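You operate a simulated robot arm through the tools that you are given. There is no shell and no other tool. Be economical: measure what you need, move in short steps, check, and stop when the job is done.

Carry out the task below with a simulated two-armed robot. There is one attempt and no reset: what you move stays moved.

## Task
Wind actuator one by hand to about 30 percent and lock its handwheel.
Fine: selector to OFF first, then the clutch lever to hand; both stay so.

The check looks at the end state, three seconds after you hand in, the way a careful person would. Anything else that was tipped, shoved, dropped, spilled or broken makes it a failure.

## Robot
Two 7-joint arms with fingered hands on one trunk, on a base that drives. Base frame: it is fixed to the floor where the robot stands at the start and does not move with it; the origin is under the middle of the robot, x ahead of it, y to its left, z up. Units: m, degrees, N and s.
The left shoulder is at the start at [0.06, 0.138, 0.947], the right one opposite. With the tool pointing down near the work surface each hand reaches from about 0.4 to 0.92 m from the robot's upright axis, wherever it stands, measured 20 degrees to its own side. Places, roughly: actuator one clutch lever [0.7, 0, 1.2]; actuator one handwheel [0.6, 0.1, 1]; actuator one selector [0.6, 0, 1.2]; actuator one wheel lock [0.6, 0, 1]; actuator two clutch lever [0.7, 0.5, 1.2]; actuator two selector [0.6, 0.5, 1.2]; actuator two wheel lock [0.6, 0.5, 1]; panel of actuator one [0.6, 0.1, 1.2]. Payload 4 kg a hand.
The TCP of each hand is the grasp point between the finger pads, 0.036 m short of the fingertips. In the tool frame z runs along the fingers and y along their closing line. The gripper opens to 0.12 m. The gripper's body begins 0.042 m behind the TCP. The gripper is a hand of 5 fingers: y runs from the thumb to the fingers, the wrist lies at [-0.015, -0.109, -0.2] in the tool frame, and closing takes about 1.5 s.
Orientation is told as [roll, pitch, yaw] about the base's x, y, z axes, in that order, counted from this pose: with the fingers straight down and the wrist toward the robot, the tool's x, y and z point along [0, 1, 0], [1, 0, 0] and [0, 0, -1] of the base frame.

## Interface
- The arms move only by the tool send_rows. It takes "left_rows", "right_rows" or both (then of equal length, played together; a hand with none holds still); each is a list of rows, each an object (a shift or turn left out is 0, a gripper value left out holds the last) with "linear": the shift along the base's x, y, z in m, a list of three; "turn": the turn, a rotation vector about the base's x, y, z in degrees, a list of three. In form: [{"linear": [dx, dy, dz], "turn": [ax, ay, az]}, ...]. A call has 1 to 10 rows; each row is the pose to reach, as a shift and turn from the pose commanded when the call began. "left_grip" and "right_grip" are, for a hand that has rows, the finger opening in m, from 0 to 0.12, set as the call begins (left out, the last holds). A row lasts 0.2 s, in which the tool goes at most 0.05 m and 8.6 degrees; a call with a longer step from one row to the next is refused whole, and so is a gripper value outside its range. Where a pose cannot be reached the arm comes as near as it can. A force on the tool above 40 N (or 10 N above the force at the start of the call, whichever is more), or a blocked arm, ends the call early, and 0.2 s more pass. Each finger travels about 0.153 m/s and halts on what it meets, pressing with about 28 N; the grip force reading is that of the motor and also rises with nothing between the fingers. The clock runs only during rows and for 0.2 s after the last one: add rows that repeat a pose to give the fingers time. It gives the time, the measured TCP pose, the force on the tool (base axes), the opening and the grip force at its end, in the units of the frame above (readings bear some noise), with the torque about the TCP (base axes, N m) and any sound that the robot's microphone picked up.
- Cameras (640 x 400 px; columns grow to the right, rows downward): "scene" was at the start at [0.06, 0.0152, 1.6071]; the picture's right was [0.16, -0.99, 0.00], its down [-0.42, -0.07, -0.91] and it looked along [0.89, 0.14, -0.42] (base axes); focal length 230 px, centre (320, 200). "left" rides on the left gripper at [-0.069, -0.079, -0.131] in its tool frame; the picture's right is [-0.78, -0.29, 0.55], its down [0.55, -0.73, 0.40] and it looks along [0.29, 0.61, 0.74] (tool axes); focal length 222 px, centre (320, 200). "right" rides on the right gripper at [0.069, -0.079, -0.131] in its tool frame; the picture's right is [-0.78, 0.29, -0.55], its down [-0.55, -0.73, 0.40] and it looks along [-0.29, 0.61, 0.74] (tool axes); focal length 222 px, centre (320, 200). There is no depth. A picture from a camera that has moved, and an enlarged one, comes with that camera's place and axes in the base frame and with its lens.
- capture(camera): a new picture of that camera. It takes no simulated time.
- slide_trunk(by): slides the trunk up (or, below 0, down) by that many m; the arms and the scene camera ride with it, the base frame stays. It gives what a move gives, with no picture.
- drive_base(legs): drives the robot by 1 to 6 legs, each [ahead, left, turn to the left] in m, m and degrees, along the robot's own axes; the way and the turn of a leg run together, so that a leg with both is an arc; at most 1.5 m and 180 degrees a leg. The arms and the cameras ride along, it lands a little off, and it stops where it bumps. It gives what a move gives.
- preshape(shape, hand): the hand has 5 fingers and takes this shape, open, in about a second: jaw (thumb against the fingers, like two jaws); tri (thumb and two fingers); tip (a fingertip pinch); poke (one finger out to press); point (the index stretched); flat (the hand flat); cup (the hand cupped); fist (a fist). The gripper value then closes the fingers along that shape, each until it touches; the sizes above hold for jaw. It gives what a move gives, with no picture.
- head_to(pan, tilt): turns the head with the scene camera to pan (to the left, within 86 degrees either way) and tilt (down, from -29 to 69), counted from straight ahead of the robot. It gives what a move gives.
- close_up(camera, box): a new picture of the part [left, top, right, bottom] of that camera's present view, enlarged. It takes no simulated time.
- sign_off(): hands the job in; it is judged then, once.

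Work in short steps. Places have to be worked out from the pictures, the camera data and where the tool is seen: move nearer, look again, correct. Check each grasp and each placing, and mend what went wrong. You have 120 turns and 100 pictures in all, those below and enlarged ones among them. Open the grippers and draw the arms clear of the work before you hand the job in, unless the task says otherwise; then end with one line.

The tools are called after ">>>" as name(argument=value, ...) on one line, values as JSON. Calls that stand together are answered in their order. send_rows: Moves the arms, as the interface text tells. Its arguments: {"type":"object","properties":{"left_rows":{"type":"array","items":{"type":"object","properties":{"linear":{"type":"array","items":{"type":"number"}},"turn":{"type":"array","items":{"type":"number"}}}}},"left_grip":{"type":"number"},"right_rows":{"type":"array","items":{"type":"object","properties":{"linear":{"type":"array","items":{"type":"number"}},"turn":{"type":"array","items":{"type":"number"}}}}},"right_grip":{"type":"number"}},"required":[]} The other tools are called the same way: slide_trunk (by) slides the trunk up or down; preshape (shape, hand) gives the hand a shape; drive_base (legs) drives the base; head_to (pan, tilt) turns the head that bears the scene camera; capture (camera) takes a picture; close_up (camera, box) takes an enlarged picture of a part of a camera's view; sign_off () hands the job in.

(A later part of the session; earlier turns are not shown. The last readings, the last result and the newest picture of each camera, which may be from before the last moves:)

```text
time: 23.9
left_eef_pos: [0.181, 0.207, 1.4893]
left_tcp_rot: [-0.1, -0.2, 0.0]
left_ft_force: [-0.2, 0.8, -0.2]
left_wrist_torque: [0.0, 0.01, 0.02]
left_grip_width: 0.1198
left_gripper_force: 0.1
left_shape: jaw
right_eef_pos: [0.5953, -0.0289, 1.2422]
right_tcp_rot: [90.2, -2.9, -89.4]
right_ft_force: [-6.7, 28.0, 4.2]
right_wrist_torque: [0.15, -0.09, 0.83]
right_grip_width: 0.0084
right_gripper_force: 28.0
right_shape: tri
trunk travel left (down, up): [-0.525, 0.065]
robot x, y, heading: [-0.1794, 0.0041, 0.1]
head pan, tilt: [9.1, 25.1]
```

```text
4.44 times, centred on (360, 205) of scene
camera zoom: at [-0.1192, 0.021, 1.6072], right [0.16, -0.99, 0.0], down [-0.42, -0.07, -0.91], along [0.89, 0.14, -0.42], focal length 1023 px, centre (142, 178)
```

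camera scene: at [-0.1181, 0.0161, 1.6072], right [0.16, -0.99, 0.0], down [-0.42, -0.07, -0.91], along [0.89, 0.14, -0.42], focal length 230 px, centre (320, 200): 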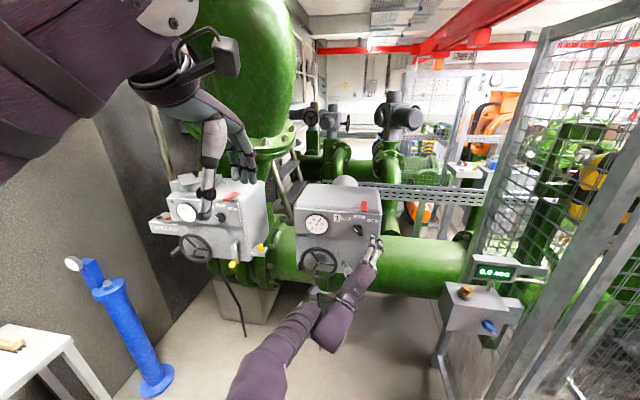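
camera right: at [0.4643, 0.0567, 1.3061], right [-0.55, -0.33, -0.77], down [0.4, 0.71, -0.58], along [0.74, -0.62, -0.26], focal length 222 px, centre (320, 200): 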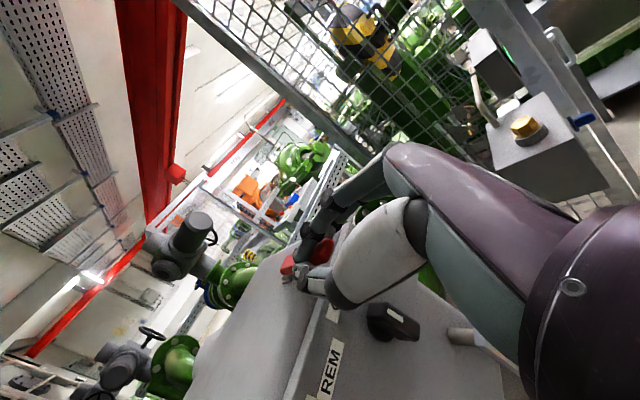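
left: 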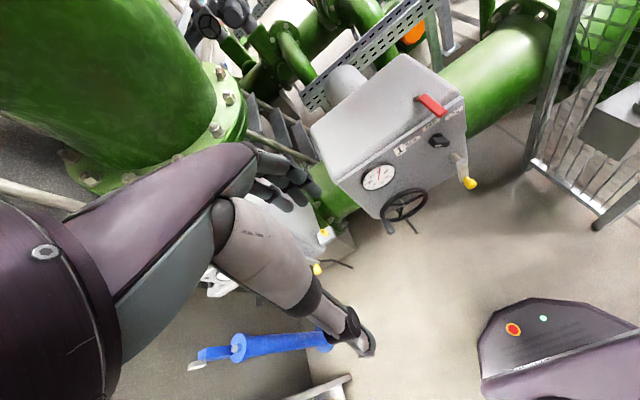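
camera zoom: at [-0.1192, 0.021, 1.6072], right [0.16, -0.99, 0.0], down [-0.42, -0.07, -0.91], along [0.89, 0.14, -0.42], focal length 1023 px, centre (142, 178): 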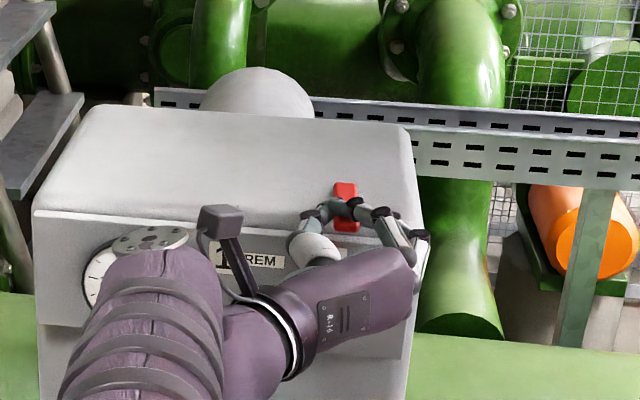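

It stops hard at the start position, so hand mode is to the left. I swing the bar left along its arc, yawing the hand partly with it.

>>> send_rows(right_rows=[{"linear": [0, 0.022, 0], "turn": [0, 0, -4]}, {"linear": [0.002, 0.036, 0], "turn": [0, 0, -9]}, {"linear": [0.007, 0.05, 0], "turn": [0, 0, -15]}, {"linear": [0.013, 0.06, 0], "turn": [0, 0, -21]}, {"linear": [0.018, 0.068, 0], "turn": [0, 0, -27]}, {"linear": [0.018, 0.068, 0], "turn": [0, 0, -27]}])

>>> close_up(camera="scene", box=[300, 160, 420, 250])

```text
time: 25.1
left_eef_pos: [0.1841, 0.2025, 1.4924]
left_tcp_rot: [-0.1, -0.1, -0.1]
left_ft_force: [-0.2, 0.1, 0.4]
left_wrist_torque: [-0.02, -0.04, 0.0]
left_grip_width: 0.1199
left_gripper_force: 0.0
left_shape: jaw
right_eef_pos: [0.5836, 0.0108, 1.2345]
right_tcp_rot: [91.0, -2.8, -115.7]
right_ft_force: [0.8, -0.1, -4.1]
right_wrist_torque: [0.09, 0.03, -0.01]
right_grip_width: 0.0013
right_gripper_force: 28.1
right_shape: tri
right hand out of reach, approached as far as the arm can: row 4, 5, 6
trunk travel left (down, up): [-0.525, 0.065]
robot x, y, heading: [-0.1783, 0.0012, 0.0]
head pan, tilt: [9.1, 25.1]
stopped in row 6 (right hand): the force on the tool passed its limit at 47 N (the readings are from after the stop); the commanded pose is now the measured one
```

```text
4.44 times, centred on (360, 205) of scene
camera zoom: at [-0.1172, 0.0167, 1.6069], right [0.16, -0.99, 0.0], down [-0.42, -0.07, -0.91], along [0.89, 0.14, -0.42], focal length 1023 px, centre (142, 178)
```

zoom: 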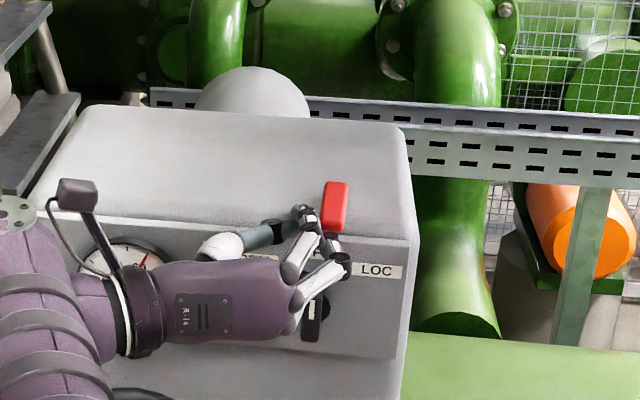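

The arm ran to its reach limit and slipped off the bar. I back out straight, then re-level to push the bar from its right side with closed fingers.

>>> send_rows(right_rows=[{"linear": [-0.03, 0, 0.003]}, {"linear": [-0.07, 0, 0.005], "turn": [0, 0, 6]}, {"linear": [-0.1, -0.02, 0.006], "turn": [0, 0, 13]}, {"linear": [-0.1, -0.05, 0.008], "turn": [0, 0, 20]}, {"linear": [-0.1, -0.085, 0.01], "turn": [0, 0, 26]}, {"linear": [-0.1, -0.1, 0.01], "turn": [0, 0, 26]}])

>>> close_up(camera="scene", box=[300, 160, 420, 250])

>>> capture(camera="right")

```text
time: 26.5
left_eef_pos: [0.185, 0.2013, 1.4915]
left_tcp_rot: [-0.1, -0.1, 0.0]
left_ft_force: [0.0, -0.7, -0.5]
left_wrist_torque: [-0.01, 0.01, 0.01]
left_grip_width: 0.1202
left_gripper_force: 0.1
left_shape: jaw
right_eef_pos: [0.484, -0.0889, 1.2468]
right_tcp_rot: [91.0, -2.8, -89.6]
right_ft_force: [-0.2, -0.5, -0.1]
right_wrist_torque: [0.04, 0.01, -0.01]
right_grip_width: 0.0012
right_gripper_force: 27.5
right_shape: tri
trunk travel left (down, up): [-0.525, 0.065]
robot x, y, heading: [-0.1764, 0.0004, -0.1]
head pan, tilt: [9.1, 25.1]
```

```text
4.44 times, centred on (360, 205) of scene
camera zoom: at [-0.1162, 0.016, 1.6071], right [0.16, -0.99, 0.0], down [-0.42, -0.07, -0.91], along [0.89, 0.14, -0.42], focal length 1023 px, centre (142, 178)
```

zoom: 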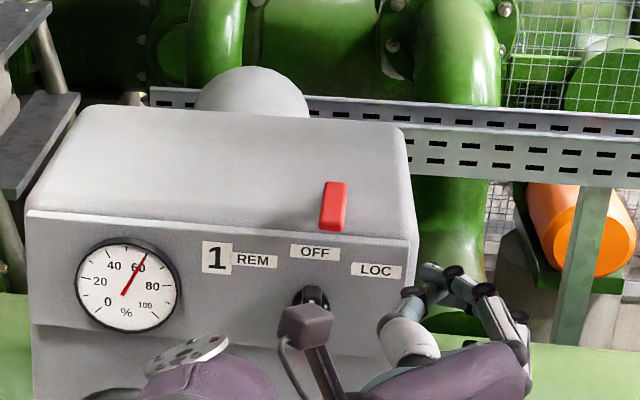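

```text
62 pictures are left
camera right: at [0.351, -0.0069, 1.309], right [-0.53, -0.33, -0.78], down [0.4, 0.71, -0.58], along [0.75, -0.62, -0.24], focal length 222 px, centre (320, 200)
```

right: 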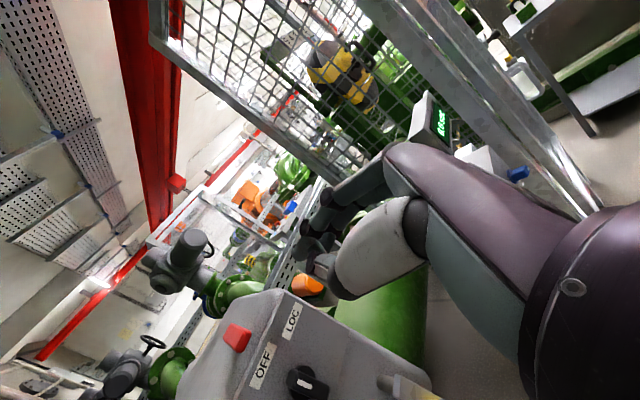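

The lever stayed about 10° left, and the selector is still at OFF. With the fingers closed I advance to the right of the bar.

>>> send_rows(right_rows=[{"linear": [0.04, 0, 0]}, {"linear": [0.08, 0, 0]}, {"linear": [0.11, 0, 0]}, {"linear": [0.135, 0, 0]}, {"linear": [0.135, 0.015, 0]}, {"linear": [0.135, 0.03, 0]}, {"linear": [0.135, 0.03, 0]}])

>>> close_up(camera="scene", box=[300, 160, 420, 250])

>>> capture(camera="right")

```text
time: 28.1
left_eef_pos: [0.1842, 0.202, 1.49]
left_tcp_rot: [0.0, -0.1, -0.2]
left_ft_force: [0.7, 0.7, 0.3]
left_wrist_torque: [-0.02, 0.04, 0.03]
left_grip_width: 0.1198
left_gripper_force: 0.0
left_shape: jaw
right_eef_pos: [0.6179, -0.0585, 1.2455]
right_tcp_rot: [91.2, -2.8, -89.7]
right_ft_force: [0.4, -0.7, 1.0]
right_wrist_torque: [0.02, 0.01, 0.02]
right_grip_width: 0.0014
right_gripper_force: 27.8
right_shape: tri
trunk travel left (down, up): [-0.525, 0.065]
robot x, y, heading: [-0.1781, 0.0003, -0.3]
head pan, tilt: [9.1, 25.1]
```

```text
4.44 times, centred on (360, 205) of scene
camera zoom: at [-0.1167, 0.0158, 1.6071], right [0.16, -0.99, 0.0], down [-0.42, -0.07, -0.91], along [0.89, 0.14, -0.42], focal length 1023 px, centre (142, 178)
```

zoom: 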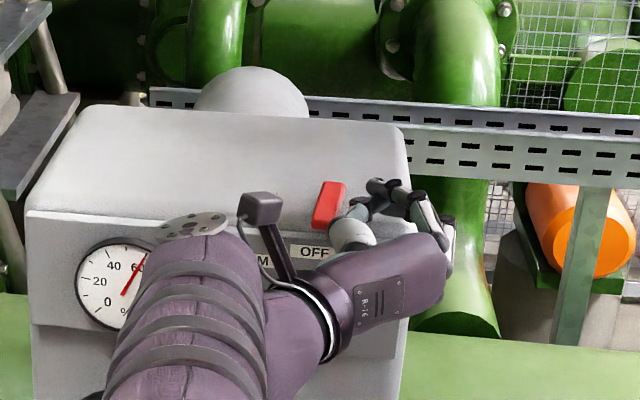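

```text
60 pictures are left
camera right: at [0.4853, 0.0234, 1.308], right [-0.53, -0.33, -0.78], down [0.4, 0.71, -0.58], along [0.75, -0.62, -0.24], focal length 222 px, centre (320, 200)
```

right: 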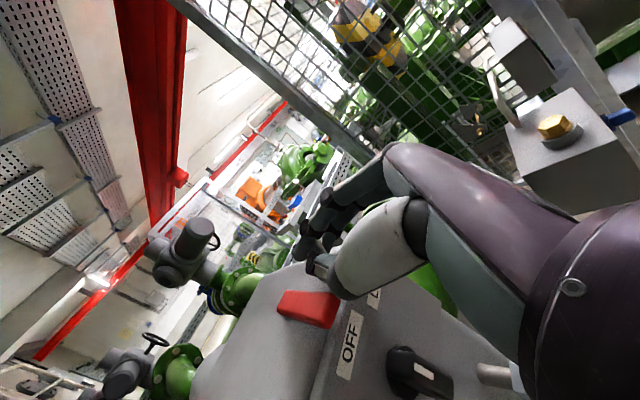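

The thumb rests against the bar's right side. I push left along the arc.

>>> send_rows(right_rows=[{"linear": [0, 0.015, 0]}, {"linear": [0, 0.03, 0]}, {"linear": [0.006, 0.045, 0]}, {"linear": [0.012, 0.058, 0]}, {"linear": [0.02, 0.07, 0]}, {"linear": [0.025, 0.08, 0]}, {"linear": [0.025, 0.08, 0]}])

>>> close_up(camera="scene", box=[300, 160, 420, 250])

```text
time: 29.7
left_eef_pos: [0.1847, 0.2013, 1.4914]
left_tcp_rot: [-0.1, -0.2, -0.2]
left_ft_force: [-0.6, -0.2, 0.0]
left_wrist_torque: [-0.02, -0.01, 0.01]
left_grip_width: 0.12
left_gripper_force: 0.1
left_shape: jaw
right_eef_pos: [0.6433, 0.0228, 1.2465]
right_tcp_rot: [91.1, -2.7, -89.6]
right_ft_force: [0.0, -0.1, -0.4]
right_wrist_torque: [-0.01, 0.0, 0.01]
right_grip_width: 0.0013
right_gripper_force: 28.5
right_shape: tri
trunk travel left (down, up): [-0.525, 0.065]
robot x, y, heading: [-0.1757, 0.0045, -0.3]
head pan, tilt: [9.1, 25.1]
```

```text
4.44 times, centred on (360, 205) of scene
camera zoom: at [-0.1167, 0.016, 1.6071], right [0.16, -0.99, 0.0], down [-0.42, -0.07, -0.91], along [0.89, 0.14, -0.42], focal length 1023 px, centre (142, 178)
```

zoom: 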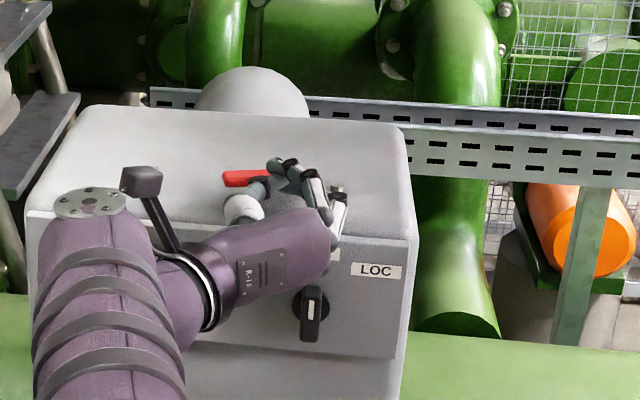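

The lever now points left. I nudge it a little further inward to make sure it's at its stop.

>>> send_rows(right_rows=[{"linear": [0.008, 0.003, 0]}, {"linear": [0.016, 0.005, 0]}, {"linear": [0.022, 0.006, 0]}, {"linear": [0.022, 0.006, 0]}])

>>> close_up(camera="scene", box=[300, 160, 420, 250])

```text
time: 30.3
left_eef_pos: [0.1784, 0.2028, 1.4921]
left_tcp_rot: [-0.1, -0.3, -0.1]
left_ft_force: [0.7, 0.6, 0.4]
left_wrist_torque: [0.01, -0.02, -0.01]
left_grip_width: 0.1199
left_gripper_force: 0.1
left_shape: jaw
right_eef_pos: [0.6495, 0.0296, 1.248]
right_tcp_rot: [91.1, -2.7, -90.0]
right_ft_force: [-30.8, 6.1, 0.2]
right_wrist_torque: [0.18, 0.87, -0.81]
right_grip_width: 0.0013
right_gripper_force: 28.2
right_shape: tri
trunk travel left (down, up): [-0.525, 0.065]
robot x, y, heading: [-0.1762, -0.0003, -0.1]
head pan, tilt: [9.1, 25.1]
stopped in row 2 (right hand): the force on the tool passed its limit at 51 N (the readings are from after the stop); the commanded pose is now the measured one
```

```text
4.44 times, centred on (360, 205) of scene
camera zoom: at [-0.1229, 0.017, 1.6074], right [0.16, -0.99, 0.0], down [-0.42, -0.07, -0.91], along [0.9, 0.14, -0.42], focal length 1023 px, centre (142, 178)
```

zoom: 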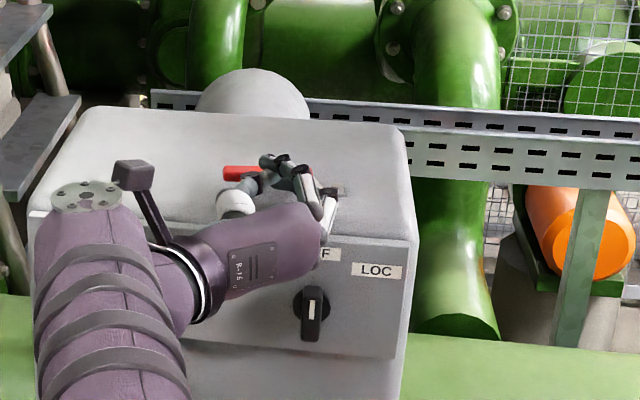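

The lever is at its stop, at hand. I withdraw straight back and to the right.

>>> send_rows(right_rows=[{"linear": [-0.02, -0.005, 0]}, {"linear": [-0.06, -0.01, 0]}, {"linear": [-0.1, -0.015, 0]}, {"linear": [-0.14, -0.03, 0]}, {"linear": [-0.18, -0.06, 0]}, {"linear": [-0.21, -0.1, 0]}, {"linear": [-0.22, -0.14, 0]}, {"linear": [-0.22, -0.18, 0]}, {"linear": [-0.22, -0.2, 0]}])

>>> close_up(camera="scene", box=[270, 170, 410, 310])

>>> capture(camera="right")

```text
time: 32.3
left_eef_pos: [0.1837, 0.2009, 1.4911]
left_tcp_rot: [-0.1, -0.2, -0.1]
left_ft_force: [0.4, 0.7, 0.0]
left_wrist_torque: [0.02, -0.02, 0.03]
left_grip_width: 0.12
left_gripper_force: 0.1
left_shape: jaw
right_eef_pos: [0.4354, -0.1756, 1.2446]
right_tcp_rot: [90.9, -2.7, -90.0]
right_ft_force: [0.2, 0.1, 0.0]
right_wrist_torque: [0.02, 0.04, 0.0]
right_grip_width: 0.0014
right_gripper_force: 27.6
right_shape: tri
trunk travel left (down, up): [-0.525, 0.065]
robot x, y, heading: [-0.1779, 0.001, 0.0]
head pan, tilt: [9.1, 25.1]
```

```text
2.86 times, centred on (340, 240) of scene
camera zoom: at [-0.1172, 0.0158, 1.6071], right [0.16, -0.99, 0.0], down [-0.42, -0.07, -0.91], along [0.89, 0.14, -0.42], focal length 658 px, centre (263, 86)
```

zoom: 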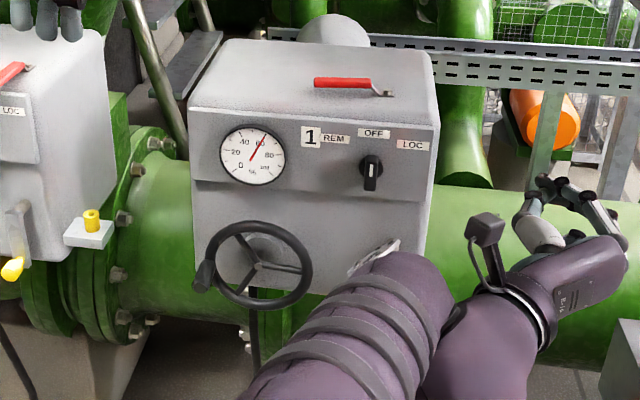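

```text
56 pictures are left
camera right: at [0.3027, -0.0918, 1.3073], right [-0.54, -0.33, -0.78], down [0.41, 0.71, -0.58], along [0.74, -0.63, -0.25], focal length 222 px, centre (320, 200)
```

right: 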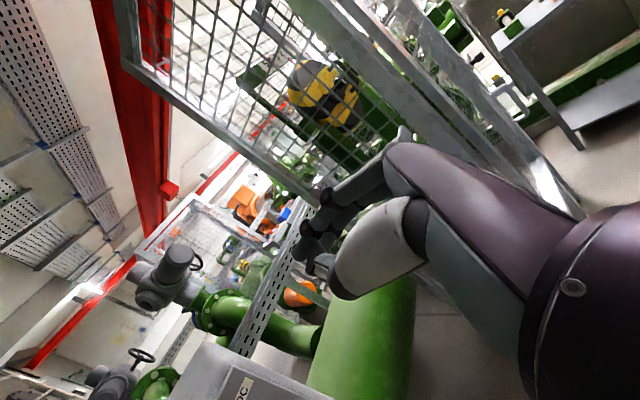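

Clutch at hand, selector at OFF. I move the right arm clear to the right and back, and start turning the left hand to point forward.

>>> send_rows(right_rows=[{"linear": [-0.02, -0.03, 0.01]}, {"linear": [-0.04, -0.06, 0.01]}, {"linear": [-0.06, -0.09, 0.02]}, {"linear": [-0.07, -0.12, 0.02]}, {"linear": [-0.08, -0.15, 0.03]}, {"linear": [-0.09, -0.18, 0.03]}, {"linear": [-0.1, -0.2, 0.03]}, {"linear": [-0.1, -0.2, 0.03]}], left_rows=[{"linear": [0.03, 0.0, -0.02], "turn": [-4.8, -4.8, 4.8]}, {"linear": [0.06, 0.0, -0.04], "turn": [-9.6, -9.6, 9.6]}, {"linear": [0.09, 0, -0.06], "turn": [-14.4, -14.4, 14.4]}, {"linear": [0.11, 0, -0.08], "turn": [-19.2, -19.2, 19.2]}, {"linear": [0.13, 0, -0.1], "turn": [-24, -24, 24]}, {"linear": [0.15, 0, -0.12], "turn": [-28.8, -28.8, 28.8]}, {"linear": [0.16, 0, -0.14], "turn": [-33.6, -33.6, 33.6]}, {"linear": [0.17, 0, -0.16], "turn": [-38.4, -38.4, 38.4]}])

>>> capture(camera="scene")

```text
time: 34.1
left_eef_pos: [0.3574, 0.1956, 1.3314]
left_tcp_rot: [-50.9, -19.2, 49.9]
left_ft_force: [1.0, -0.4, -1.0]
left_wrist_torque: [-0.02, 0.02, 0.01]
left_grip_width: 0.1202
left_gripper_force: 0.1
left_shape: jaw
right_eef_pos: [0.3372, -0.3738, 1.2722]
right_tcp_rot: [90.7, -2.8, -90.0]
right_ft_force: [1.3, -0.4, -1.5]
right_wrist_torque: [-0.02, -0.03, -0.03]
right_grip_width: 0.0014
right_gripper_force: 28.0
right_shape: tri
trunk travel left (down, up): [-0.525, 0.065]
robot x, y, heading: [-0.1774, 0.0003, -0.3]
head pan, tilt: [9.1, 25.1]
```

```text
55 pictures are left
camera scene: at [-0.114, 0.0148, 1.607], right [0.16, -0.99, 0.0], down [-0.42, -0.07, -0.9], along [0.89, 0.14, -0.43], focal length 230 px, centre (320, 200)
```

scene: 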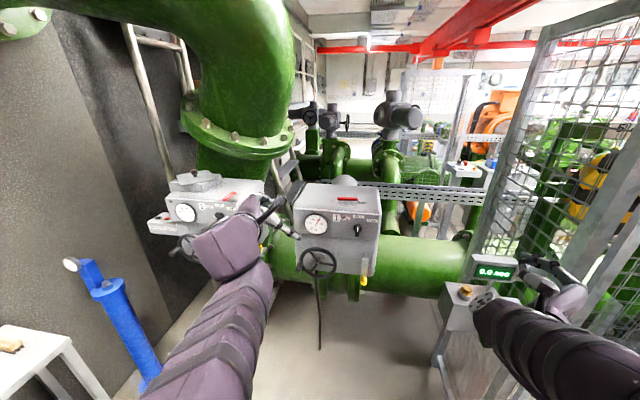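

Both arms are clear. I finish levelling the left hand and bring it down in front of the crank handle, near (0.54, 0.20, 1.0).

>>> send_rows(left_rows=[{"linear": [0.0, 0.0, -0.04], "turn": [-4.8, -4.8, 4.8]}, {"linear": [0.0, 0.0, -0.08], "turn": [-9.6, -9.6, 9.6]}, {"linear": [0.0, 0, -0.12], "turn": [-14.4, -14.4, 14.4]}, {"linear": [0.0, 0, -0.16], "turn": [-19.2, -19.2, 19.2]}, {"linear": [0.01, 0.002, -0.2], "turn": [-24, -24, 24]}, {"linear": [0.02, 0.004, -0.24], "turn": [-28.8, -28.8, 28.8]}, {"linear": [0.03, 0.005, -0.28], "turn": [-30.9, -30.9, 30.9]}, {"linear": [0.04, 0.005, -0.315], "turn": [-30.9, -30.9, 30.9]}, {"linear": [0.04, 0.005, -0.315], "turn": [-30.9, -30.9, 30.9]}])

>>> capture(camera="left")

>>> close_up(camera="scene", box=[260, 170, 400, 310])

```text
time: 34.5
left_eef_pos: [0.3523, 0.1299, 1.2809]
left_tcp_rot: [-65.9, -7.6, 47.2]
left_ft_force: [-0.1, 0.5, 0.6]
left_wrist_torque: [-0.05, 0.02, -0.02]
left_grip_width: 0.1198
left_gripper_force: 0.0
left_shape: jaw
right_eef_pos: [0.3357, -0.373, 1.2735]
right_tcp_rot: [90.8, -2.7, -90.2]
right_ft_force: [0.1, -0.1, 0.1]
right_wrist_torque: [0.03, 0.01, -0.05]
right_grip_width: 0.0017
right_gripper_force: 27.6
right_shape: tri
trunk travel left (down, up): [-0.525, 0.065]
robot x, y, heading: [-0.1768, 0.0007, -0.3]
head pan, tilt: [9.1, 25.1]
stopped in row 2 (left hand): the arm was blocked; the commanded pose is now the measured one
```

```text
54 pictures are left
camera left: at [0.2201, 0.1234, 1.3873], right [0.36, -0.82, 0.45], down [-0.33, -0.56, -0.76], along [0.87, 0.12, -0.48], focal length 222 px, centre (320, 200)
```

left: 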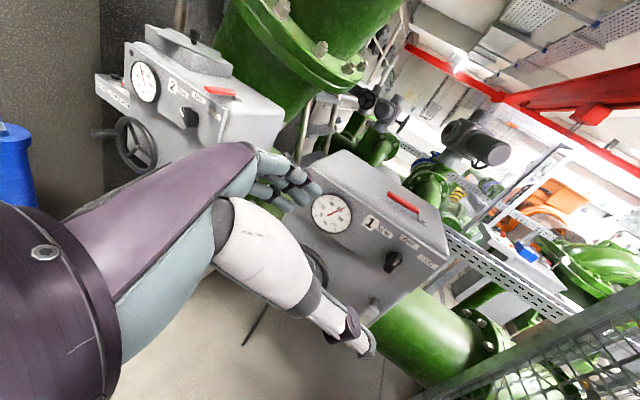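

```text
2.86 times, centred on (330, 240) of scene
camera zoom: at [-0.117, 0.0168, 1.6071], right [0.16, -0.99, 0.0], down [-0.42, -0.07, -0.91], along [0.89, 0.14, -0.42], focal length 658 px, centre (291, 86)
```

zoom: 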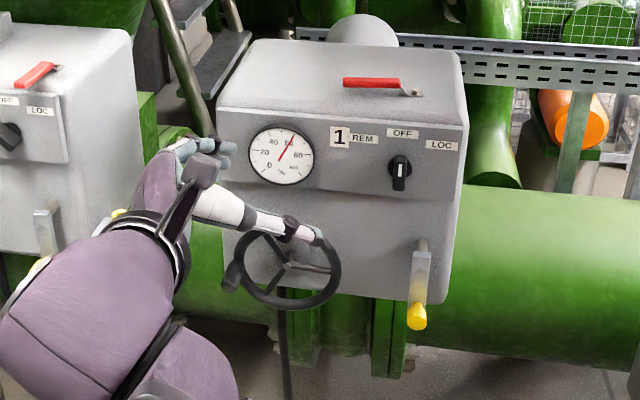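

The arm hit a joint limit mid-turn. I translate forward and down first, then finish the rotation there.

>>> send_rows(left_rows=[{"linear": [0.02, 0.02, -0.02]}, {"linear": [0.04, 0.04, -0.04]}, {"linear": [0.06, 0.06, -0.06]}, {"linear": [0.07, 0.075, -0.09]}, {"linear": [0.07, 0.075, -0.12]}, {"linear": [0.07, 0.075, -0.15]}])

```text
time: 36.0
left_eef_pos: [0.4219, 0.2036, 1.1308]
left_tcp_rot: [-65.9, -7.8, 47.1]
left_ft_force: [0.8, 0.0, 0.0]
left_wrist_torque: [0.02, -0.01, 0.0]
left_grip_width: 0.1199
left_gripper_force: 0.1
left_shape: jaw
right_eef_pos: [0.3363, -0.3744, 1.2722]
right_tcp_rot: [90.7, -2.6, -90.1]
right_ft_force: [0.1, -0.5, 0.3]
right_wrist_torque: [-0.02, 0.01, 0.01]
right_grip_width: 0.0013
right_gripper_force: 27.3
right_shape: tri
trunk travel left (down, up): [-0.525, 0.065]
robot x, y, heading: [-0.1775, -0.0014, -0.4]
head pan, tilt: [9.1, 25.1]
```

>>> send_rows(left_rows=[{"linear": [0, 0, -0.02], "turn": [0, -4.3, 6.2]}, {"linear": [0, 0, -0.04], "turn": [0, -8.6, 12.3]}, {"linear": [0, 0, -0.06], "turn": [0, -12.9, 18.5]}, {"linear": [0, 0, -0.08], "turn": [0, -17.2, 24.6]}, {"linear": [0, 0, -0.1], "turn": [0, -21.4, 30.8]}, {"linear": [0, 0, -0.12], "turn": [0, -25.7, 36.9]}, {"linear": [0, 0, -0.12], "turn": [0, -25.7, 36.9]}])

>>> capture(camera="left")

>>> close_up(camera="scene", box=[260, 170, 400, 310])

```text
time: 37.5
left_eef_pos: [0.4199, 0.2027, 1.0092]
left_tcp_rot: [-89.9, -17.1, 90.1]
left_ft_force: [0.0, 0.1, -0.4]
left_wrist_torque: [0.0, 0.01, 0.03]
left_grip_width: 0.12
left_gripper_force: 0.1
left_shape: jaw
right_eef_pos: [0.3351, -0.3731, 1.2734]
right_tcp_rot: [90.9, -2.6, -90.0]
right_ft_force: [0.3, 0.0, 0.5]
right_wrist_torque: [0.01, 0.02, 0.01]
right_grip_width: 0.0014
right_gripper_force: 28.0
right_shape: tri
trunk travel left (down, up): [-0.525, 0.065]
robot x, y, heading: [-0.1812, 0.0044, -0.1]
head pan, tilt: [9.1, 25.1]
```

```text
52 pictures are left
camera left: at [0.2882, 0.1074, 1.0541], right [0.55, -0.51, 0.66], down [0.4, -0.54, -0.74], along [0.74, 0.67, -0.1], focal length 222 px, centre (320, 200)
```

left: 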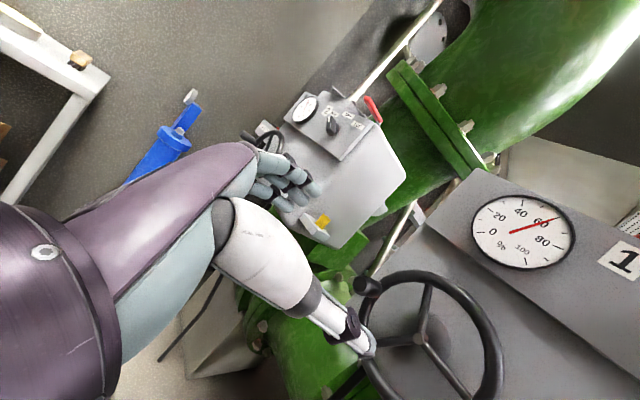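

```text
2.86 times, centred on (330, 240) of scene
camera zoom: at [-0.1175, 0.0159, 1.6072], right [0.16, -0.99, 0.0], down [-0.42, -0.07, -0.91], along [0.89, 0.14, -0.42], focal length 658 px, centre (291, 86)
```

zoom: 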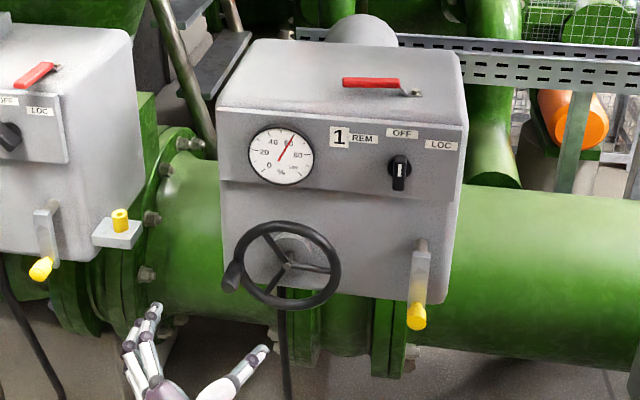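

From the left camera and scene together, the hub is near (0.60, 0.131, 0.985) and the crank handle near (0.565, 0.207, 0.985), projecting toward the robot. I shape the left hand and approach.

>>> preshape(hand="left", shape="tri")

>>> send_rows(left_rows=[{"linear": [0.03, 0.001, -0.01]}, {"linear": [0.06, 0.003, -0.02]}, {"linear": [0.09, 0.004, -0.024]}, {"linear": [0.09, 0.004, -0.024]}], left_grip=0.08)

>>> capture(camera="left")

>>> close_up(camera="scene", box=[280, 220, 360, 300])

```text
time: 38.5
left_eef_pos: [0.421, 0.2036, 1.01]
left_tcp_rot: [-89.7, -17.0, 90.0]
left_ft_force: [-0.3, 0.3, 0.9]
left_wrist_torque: [0.01, -0.02, 0.01]
left_grip_width: 0.1203
left_gripper_force: 0.0
left_shape: tri
right_eef_pos: [0.3337, -0.3738, 1.2724]
right_tcp_rot: [90.9, -2.7, -90.2]
right_ft_force: [1.1, 0.8, 0.2]
right_wrist_torque: [0.01, -0.02, 0.02]
right_grip_width: 0.0014
right_gripper_force: 28.3
right_shape: tri
trunk travel left (down, up): [-0.525, 0.065]
robot x, y, heading: [-0.1786, -0.0001, -0.2]
head pan, tilt: [9.1, 25.1]
```

```text
time: 39.5
left_eef_pos: [0.5119, 0.2083, 0.9877]
left_tcp_rot: [-89.9, -17.0, 89.9]
left_ft_force: [0.9, 0.0, -0.2]
left_wrist_torque: [0.02, -0.01, 0.02]
left_grip_width: 0.0804
left_gripper_force: 0.1
left_shape: tri
right_eef_pos: [0.3359, -0.3732, 1.2729]
right_tcp_rot: [90.9, -2.7, -90.0]
right_ft_force: [0.0, -0.3, 0.3]
right_wrist_torque: [-0.01, 0.01, 0.01]
right_grip_width: 0.001
right_gripper_force: 28.1
right_shape: tri
trunk travel left (down, up): [-0.525, 0.065]
robot x, y, heading: [-0.1797, 0.0013, -0.0]
head pan, tilt: [9.1, 25.1]
```

```text
50 pictures are left
camera left: at [0.3798, 0.1117, 1.0316], right [0.55, -0.51, 0.66], down [0.39, -0.54, -0.74], along [0.74, 0.67, -0.1], focal length 222 px, centre (320, 200)
```

left: 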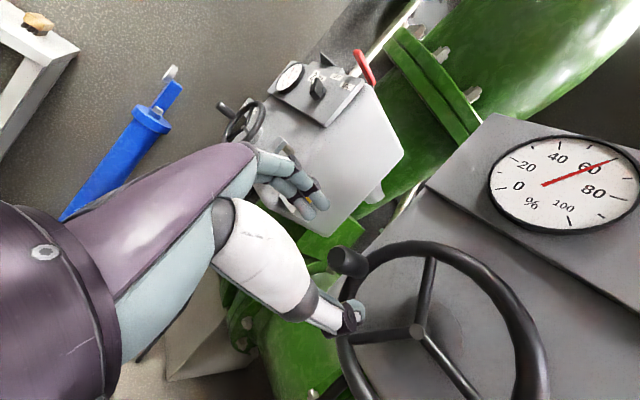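

```text
5.00 times, centred on (320, 260) of scene
camera zoom: at [-0.1174, 0.0156, 1.6072], right [0.16, -0.99, 0.0], down [-0.42, -0.07, -0.91], along [0.89, 0.14, -0.42], focal length 1151 px, centre (320, -100)
```

zoom: 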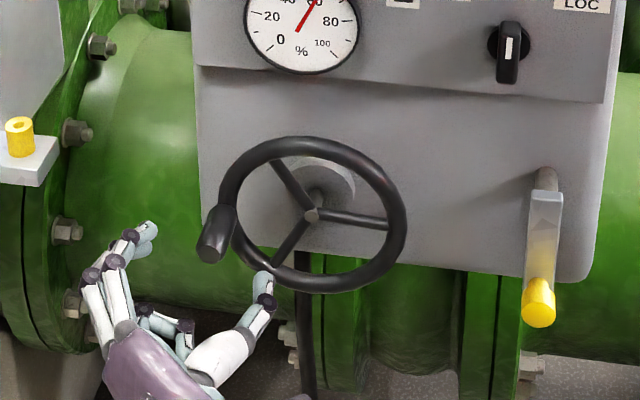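

The handle's front end is at about (0.552, 0.206, 0.985) and the crank radius is about 0.071. I advance so the fingertips stay just short of the rim, then close on it.

>>> send_rows(left_rows=[{"linear": [0.02, -0.001, -0.002]}, {"linear": [0.041, -0.002, -0.003]}, {"linear": [0.041, -0.002, -0.003]}])

>>> send_rows(left_rows=[{"linear": [0, 0, 0]}, {"linear": [0, 0, 0]}, {"linear": [0, 0, 0]}, {"linear": [0, 0, 0]}, {"linear": [0, 0, 0]}, {"linear": [0, 0, 0]}], left_grip=0.0)

>>> capture(camera="left")

>>> close_up(camera="scene", box=[280, 210, 360, 290])

```text
time: 40.2
left_eef_pos: [0.5416, 0.1983, 0.9985]
left_tcp_rot: [-89.8, -17.1, 89.9]
left_ft_force: [0.9, 0.3, -0.2]
left_wrist_torque: [0.0, 0.04, 0.03]
left_grip_width: 0.0804
left_gripper_force: 0.0
left_shape: tri
left hand out of reach, approached as far as the arm can: row 1, 2, 3
right_eef_pos: [0.3352, -0.3735, 1.2725]
right_tcp_rot: [91.0, -2.7, -90.1]
right_ft_force: [-0.7, 0.4, -0.2]
right_wrist_torque: [0.0, 0.02, 0.02]
right_grip_width: 0.0014
right_gripper_force: 27.6
right_shape: tri
trunk travel left (down, up): [-0.525, 0.065]
robot x, y, heading: [-0.1787, 0.0013, -0.4]
head pan, tilt: [9.1, 25.1]
```

```text
time: 41.6
left_eef_pos: [0.5399, 0.1985, 0.9991]
left_tcp_rot: [-89.7, -17.1, 90.0]
left_ft_force: [2.6, 1.7, 3.1]
left_wrist_torque: [0.04, -0.09, 0.05]
left_grip_width: 0.0
left_gripper_force: 27.8
left_shape: tri
right_eef_pos: [0.3369, -0.3732, 1.2726]
right_tcp_rot: [90.9, -2.8, -90.1]
right_ft_force: [-1.2, -0.1, 0.2]
right_wrist_torque: [0.02, -0.03, -0.01]
right_grip_width: 0.0012
right_gripper_force: 28.3
right_shape: tri
trunk travel left (down, up): [-0.525, 0.065]
robot x, y, heading: [-0.1748, 0.0019, -0.2]
head pan, tilt: [9.1, 25.1]
```

```text
48 pictures are left
camera left: at [0.409, 0.1014, 1.0434], right [0.55, -0.51, 0.66], down [0.39, -0.54, -0.74], along [0.74, 0.67, -0.1], focal length 222 px, centre (320, 200)
```

left: 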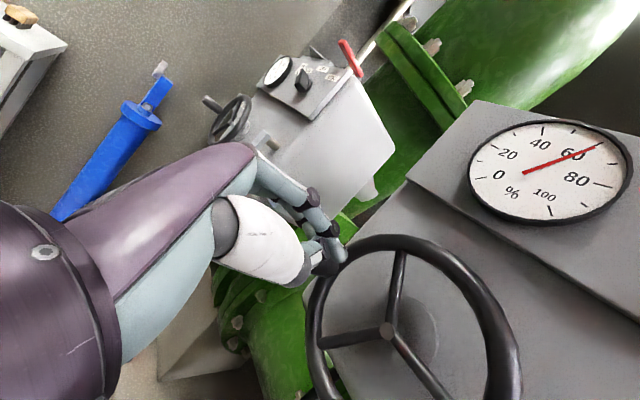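

```text
5.00 times, centred on (320, 250) of scene
camera zoom: at [-0.1173, 0.0159, 1.6071], right [0.16, -0.99, 0.0], down [-0.42, -0.07, -0.91], along [0.89, 0.14, -0.42], focal length 1151 px, centre (320, -50)
```

zoom: 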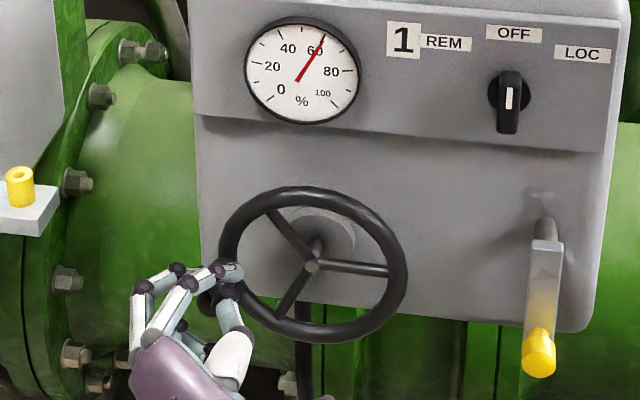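

The arm reached a limit short of the target and the fingers closed above the handle. I open, back off, and shift the base left and slightly back for a better arm posture.

>>> send_rows(left_rows=[{"linear": [0, 0, 0.01]}, {"linear": [0, 0, 0.02]}, {"linear": [-0.03, 0, 0.02]}, {"linear": [-0.06, 0, 0.02]}, {"linear": [-0.09, 0, 0.02]}, {"linear": [-0.11, 0, 0.02]}], left_grip=0.08)

>>> drive_base(legs=[[-0.06, 0.12, 0]])

>>> send_rows(left_rows=[{"linear": [0.03, -0.03, 0]}, {"linear": [0.06, -0.06, 0]}, {"linear": [0.09, -0.09, -0.01]}, {"linear": [0.11, -0.12, -0.03]}, {"linear": [0.11, -0.12, -0.03]}])

```text
time: 43.0
left_eef_pos: [0.4316, 0.1982, 1.0174]
left_tcp_rot: [-89.8, -17.0, 90.0]
left_ft_force: [-0.8, -0.1, 0.8]
left_wrist_torque: [0.0, -0.02, -0.01]
left_grip_width: 0.08
left_gripper_force: 0.0
left_shape: tri
right_eef_pos: [0.3345, -0.3732, 1.2739]
right_tcp_rot: [90.9, -2.8, -90.0]
right_ft_force: [0.7, -0.2, 0.4]
right_wrist_torque: [-0.01, -0.01, 0.02]
right_grip_width: 0.0014
right_gripper_force: 28.4
right_shape: tri
trunk travel left (down, up): [-0.525, 0.065]
robot x, y, heading: [-0.1781, 0.0035, -0.2]
head pan, tilt: [9.1, 25.1]
```

```text
time: 44.4
left_eef_pos: [0.3737, 0.3199, 1.0184]
left_tcp_rot: [-89.8, -17.0, 89.9]
left_ft_force: [-0.6, 1.1, 0.2]
left_wrist_torque: [0.0, 0.0, -0.05]
left_grip_width: 0.0799
left_gripper_force: 0.1
left_shape: tri
right_eef_pos: [0.2754, -0.2514, 1.2731]
right_tcp_rot: [90.9, -2.8, -90.2]
right_ft_force: [0.5, 0.9, 0.3]
right_wrist_torque: [0.02, 0.02, -0.02]
right_grip_width: 0.0015
right_gripper_force: 27.9
right_shape: tri
trunk travel left (down, up): [-0.525, 0.065]
robot x, y, heading: [-0.2338, 0.1171, -0.3]
head pan, tilt: [9.1, 25.1]
```

```text
time: 45.5
left_eef_pos: [0.4809, 0.1979, 0.9876]
left_tcp_rot: [-89.8, -17.1, 89.8]
left_ft_force: [0.4, -0.3, -0.5]
left_wrist_torque: [0.0, 0.0, 0.03]
left_grip_width: 0.0799
left_gripper_force: 0.0
left_shape: tri
right_eef_pos: [0.2764, -0.2528, 1.2735]
right_tcp_rot: [90.9, -2.6, -90.1]
right_ft_force: [0.5, 0.8, 0.7]
right_wrist_torque: [-0.01, 0.03, 0.01]
right_grip_width: 0.0014
right_gripper_force: 28.0
right_shape: tri
trunk travel left (down, up): [-0.525, 0.065]
robot x, y, heading: [-0.2361, 0.126, -0.5]
head pan, tilt: [9.1, 25.1]
```

No limit this time. I dry-run the full crank circle just short of the handle to confirm the arm can reach all of it.

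>>> send_rows(left_rows=[{"linear": [0.022, 0.008, -0.003]}, {"linear": [0.022, -0.009, 0.043]}, {"linear": [0.022, -0.051, 0.067]}, {"linear": [0.022, -0.099, 0.0585]}, {"linear": [0.022, -0.13, 0.0215]}, {"linear": [0.022, -0.13, -0.027]}, {"linear": [0.022, -0.099, -0.0645]}, {"linear": [0.022, -0.051, -0.073]}, {"linear": [0.022, -0.009, -0.0485]}, {"linear": [0.022, 0.008, -0.003]}])

>>> capture(camera="left")

>>> close_up(camera="scene", box=[320, 200, 420, 300])

```text
time: 47.8
left_eef_pos: [0.5056, 0.2055, 0.9836]
left_tcp_rot: [-89.7, -17.1, 89.8]
left_ft_force: [-0.3, 0.6, -0.3]
left_wrist_torque: [0.01, 0.0, 0.0]
left_grip_width: 0.0797
left_gripper_force: 0.0
left_shape: tri
left hand out of reach, approached as far as the arm can: row 6, 7, 8, 9
right_eef_pos: [0.2779, -0.2528, 1.2726]
right_tcp_rot: [90.9, -2.7, -90.2]
right_ft_force: [-0.2, -1.1, 0.3]
right_wrist_torque: [0.02, 0.04, 0.02]
right_grip_width: 0.0012
right_gripper_force: 28.1
right_shape: tri
trunk travel left (down, up): [-0.525, 0.065]
robot x, y, heading: [-0.231, 0.1203, 0.0]
head pan, tilt: [9.1, 25.1]
```

```text
46 pictures are left
camera left: at [0.3742, 0.1103, 1.0286], right [0.55, -0.51, 0.66], down [0.39, -0.54, -0.74], along [0.74, 0.67, -0.1], focal length 222 px, centre (320, 200)
```

left: 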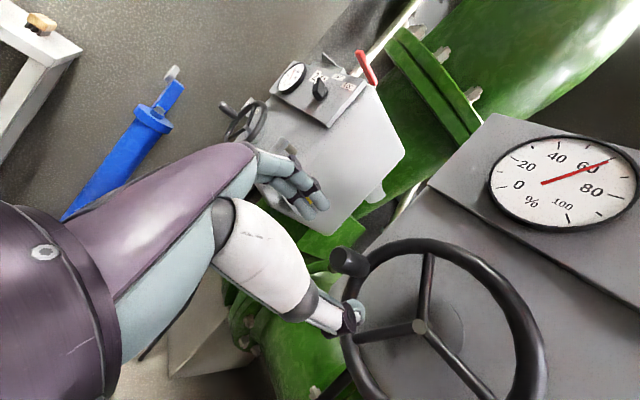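

```text
4.00 times, centred on (370, 250) of scene
camera zoom: at [-0.1748, 0.1371, 1.6071], right [0.15, -0.99, 0.0], down [-0.42, -0.07, -0.91], along [0.89, 0.14, -0.42], focal length 921 px, centre (120, 0)
```

zoom: 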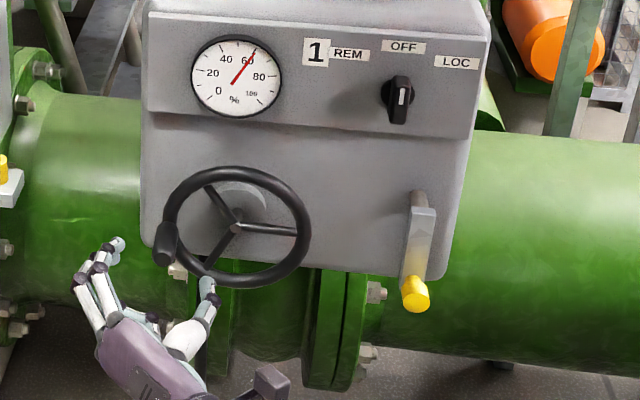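

The lower half of the circle is out of reach, so I back off and lower the trunk 0.16 m, then raise the hand back to the handle's height.

>>> send_rows(left_rows=[{"linear": [-0.04, 0, 0]}, {"linear": [-0.08, 0, 0]}])

>>> slide_trunk(by=-0.16)

>>> send_rows(left_rows=[{"linear": [0.0, 0, 0.04]}, {"linear": [0.0, 0, 0.08]}, {"linear": [0, 0, 0.12]}, {"linear": [0.02, 0, 0.16]}, {"linear": [0.05, 0, 0.16]}, {"linear": [0.08, 0, 0.16]}, {"linear": [0.08, 0, 0.16]}])

```text
time: 48.4
left_eef_pos: [0.4253, 0.2091, 0.9848]
left_tcp_rot: [-89.7, -17.1, 89.9]
left_ft_force: [0.1, -0.1, 0.2]
left_wrist_torque: [-0.01, 0.0, -0.01]
left_grip_width: 0.08
left_gripper_force: 0.0
left_shape: tri
right_eef_pos: [0.2768, -0.253, 1.2734]
right_tcp_rot: [90.8, -2.7, -90.2]
right_ft_force: [-0.4, 0.0, 0.1]
right_wrist_torque: [-0.01, 0.0, 0.01]
right_grip_width: 0.0013
right_gripper_force: 28.3
right_shape: tri
trunk travel left (down, up): [-0.525, 0.065]
robot x, y, heading: [-0.2373, 0.1251, -0.4]
head pan, tilt: [9.1, 25.1]
```

```text
time: 50.2
left_eef_pos: [0.4258, 0.2076, 0.8252]
left_tcp_rot: [-89.7, -17.0, 89.9]
left_ft_force: [-0.2, 0.1, 0.3]
left_wrist_torque: [-0.02, 0.01, 0.02]
left_grip_width: 0.0801
left_gripper_force: 0.0
left_shape: tri
right_eef_pos: [0.2768, -0.2532, 1.1139]
right_tcp_rot: [90.9, -2.7, -90.2]
right_ft_force: [0.3, 0.0, -1.0]
right_wrist_torque: [0.04, 0.02, 0.02]
right_grip_width: 0.0016
right_gripper_force: 28.3
right_shape: tri
trunk travel left (down, up): [-0.365, 0.225]
robot x, y, heading: [-0.2356, 0.1225, -0.2]
head pan, tilt: [9.1, 25.1]
```

```text
time: 51.8
left_eef_pos: [0.505, 0.2084, 0.9839]
left_tcp_rot: [-89.8, -17.1, 89.9]
left_ft_force: [0.7, 0.1, 0.3]
left_wrist_torque: [-0.01, -0.02, -0.03]
left_grip_width: 0.08
left_gripper_force: 0.0
left_shape: tri
right_eef_pos: [0.278, -0.2522, 1.1131]
right_tcp_rot: [90.9, -2.7, -90.2]
right_ft_force: [0.1, -0.2, 0.3]
right_wrist_torque: [0.0, 0.01, 0.0]
right_grip_width: 0.0013
right_gripper_force: 27.7
right_shape: tri
trunk travel left (down, up): [-0.365, 0.225]
robot x, y, heading: [-0.231, 0.1186, -0.1]
head pan, tilt: [9.1, 25.1]
```

I repeat the dry-run circle at this trunk height.

>>> send_rows(left_rows=[{"linear": [0, -0.0166, 0.0456]}, {"linear": [0, -0.0587, 0.0699]}, {"linear": [0, -0.1065, 0.0615]}, {"linear": [0, -0.1377, 0.0243]}, {"linear": [0, -0.1377, -0.0243]}, {"linear": [0, -0.1065, -0.0615]}, {"linear": [0, -0.0587, -0.0699]}, {"linear": [0, -0.0166, -0.0456]}, {"linear": [0, 0, 0]}])

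>>> capture(camera="left")

>>> close_up(camera="scene", box=[320, 160, 420, 260])

```text
time: 53.8
left_eef_pos: [0.5073, 0.2073, 0.9861]
left_tcp_rot: [-89.7, -17.1, 89.8]
left_ft_force: [0.4, -0.7, 0.0]
left_wrist_torque: [0.01, -0.03, 0.0]
left_grip_width: 0.0802
left_gripper_force: 0.1
left_shape: tri
right_eef_pos: [0.277, -0.2511, 1.1139]
right_tcp_rot: [91.0, -2.7, -90.2]
right_ft_force: [0.0, 0.8, 0.0]
right_wrist_torque: [-0.03, 0.0, -0.02]
right_grip_width: 0.0014
right_gripper_force: 27.4
right_shape: tri
trunk travel left (down, up): [-0.365, 0.225]
robot x, y, heading: [-0.2348, 0.1228, -0.3]
head pan, tilt: [9.1, 25.1]
```

```text
44 pictures are left
camera left: at [0.3749, 0.1118, 1.0312], right [0.55, -0.51, 0.66], down [0.39, -0.54, -0.74], along [0.74, 0.67, -0.1], focal length 222 px, centre (320, 200)
```

left: 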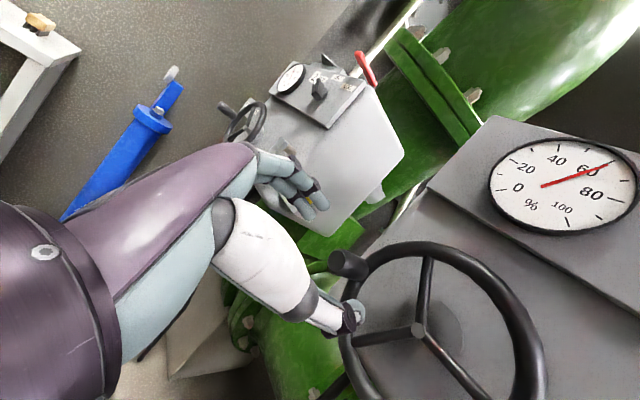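

```text
4.00 times, centred on (370, 210) of scene
camera zoom: at [-0.1752, 0.1373, 1.4471], right [0.15, -0.99, 0.0], down [-0.42, -0.07, -0.91], along [0.9, 0.14, -0.42], focal length 921 px, centre (120, 160)
```

zoom: 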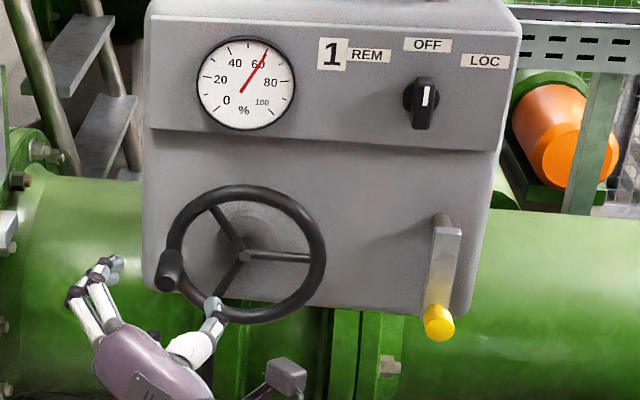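

The whole circle is reachable now. I advance onto the handle and close.

>>> send_rows(left_rows=[{"linear": [0.024, -0.001, 0.001]}, {"linear": [0.047, -0.001, 0.002]}, {"linear": [0.047, -0.001, 0.002]}])

>>> send_rows(left_rows=[{"linear": [0, 0, 0]}, {"linear": [0, 0, 0]}, {"linear": [0, 0, 0]}, {"linear": [0, 0, 0]}, {"linear": [0, 0, 0]}, {"linear": [0, 0, 0]}], left_grip=0.0)

>>> close_up(camera="left", box=[220, 180, 420, 320])

>>> close_up(camera="scene", box=[320, 160, 420, 260])

```text
time: 54.6
left_eef_pos: [0.5538, 0.2076, 0.9877]
left_tcp_rot: [-89.7, -17.1, 89.8]
left_ft_force: [0.0, 0.0, -0.1]
left_wrist_torque: [0.0, -0.01, 0.02]
left_grip_width: 0.08
left_gripper_force: 0.3
left_shape: tri
right_eef_pos: [0.2762, -0.253, 1.1132]
right_tcp_rot: [90.8, -2.6, -90.2]
right_ft_force: [-0.5, 0.0, 0.0]
right_wrist_torque: [0.02, 0.0, -0.02]
right_grip_width: 0.0014
right_gripper_force: 27.7
right_shape: tri
trunk travel left (down, up): [-0.365, 0.225]
robot x, y, heading: [-0.2346, 0.1238, -0.2]
head pan, tilt: [9.1, 25.1]
```

```text
time: 56.0
left_eef_pos: [0.5534, 0.2062, 0.988]
left_tcp_rot: [-89.9, -17.1, 89.7]
left_ft_force: [4.0, -6.3, 4.0]
left_wrist_torque: [0.0, -0.13, -0.16]
left_grip_width: 0.0092
left_gripper_force: 28.2
left_shape: tri
right_eef_pos: [0.277, -0.2526, 1.1135]
right_tcp_rot: [90.9, -2.8, -90.1]
right_ft_force: [0.6, 0.2, -0.1]
right_wrist_torque: [-0.02, 0.0, 0.0]
right_grip_width: 0.0011
right_gripper_force: 28.2
right_shape: tri
trunk travel left (down, up): [-0.365, 0.225]
robot x, y, heading: [-0.2359, 0.1242, -0.3]
head pan, tilt: [9.1, 25.1]
```

```text
2.86 times, centred on (320, 250) of left
camera zoom: at [0.4219, 0.1098, 1.0322], right [0.55, -0.51, 0.66], down [0.39, -0.54, -0.74], along [0.74, 0.67, -0.1], focal length 635 px, centre (320, 57)
```

zoom: 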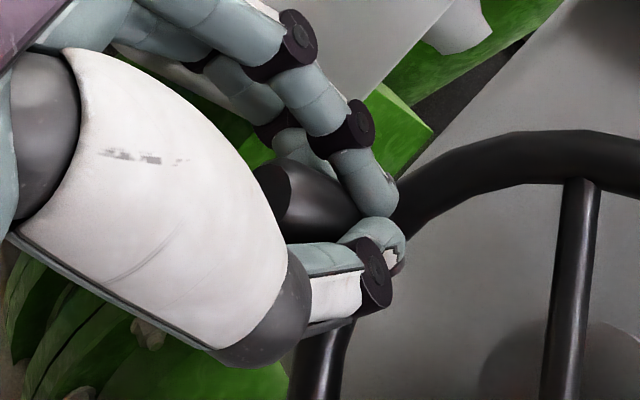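

```text
4.00 times, centred on (370, 210) of scene
camera zoom: at [-0.1749, 0.1363, 1.4472], right [0.15, -0.99, 0.0], down [-0.42, -0.06, -0.91], along [0.89, 0.14, -0.42], focal length 921 px, centre (120, 160)
```

zoom: 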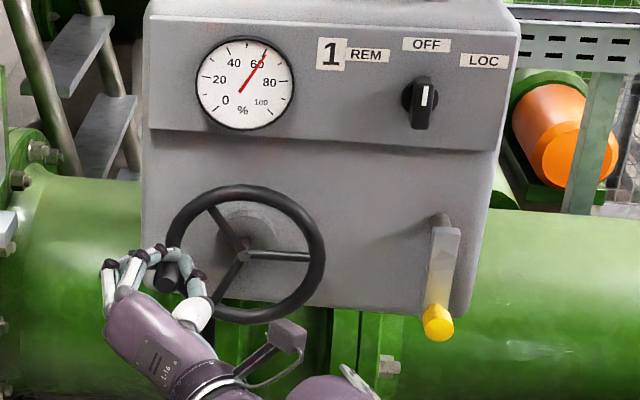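

The handle is held between thumb and fingers. I crank 40° clockwise as a test and watch force and gauge.

>>> send_rows(left_rows=[{"linear": [0, -0.001, 0.0123]}, {"linear": [0, -0.0043, 0.0243]}, {"linear": [0, -0.0095, 0.0355]}, {"linear": [0, -0.0166, 0.0456]}, {"linear": [0, -0.0166, 0.0456]}])

>>> close_up(camera="scene", box=[320, 160, 420, 260])

```text
time: 57.2
left_eef_pos: [0.5533, 0.1923, 1.0341]
left_tcp_rot: [-89.7, -17.1, 89.9]
left_ft_force: [2.2, 0.7, -8.4]
left_wrist_torque: [0.17, 0.11, 0.19]
left_grip_width: 0.0077
left_gripper_force: 28.3
left_shape: tri
right_eef_pos: [0.2791, -0.2519, 1.114]
right_tcp_rot: [90.8, -2.7, -90.2]
right_ft_force: [-0.1, 0.6, 0.3]
right_wrist_torque: [-0.01, 0.02, 0.02]
right_grip_width: 0.0016
right_gripper_force: 28.0
right_shape: tri
trunk travel left (down, up): [-0.365, 0.225]
robot x, y, heading: [-0.2385, 0.123, 0.1]
head pan, tilt: [9.1, 25.1]
```

```text
4.00 times, centred on (370, 210) of scene
camera zoom: at [-0.1738, 0.1372, 1.4471], right [0.15, -0.99, 0.0], down [-0.42, -0.07, -0.91], along [0.89, 0.14, -0.42], focal length 921 px, centre (120, 160)
```

zoom: 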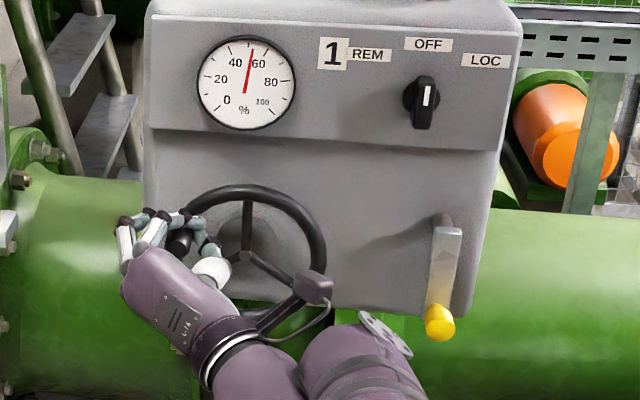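

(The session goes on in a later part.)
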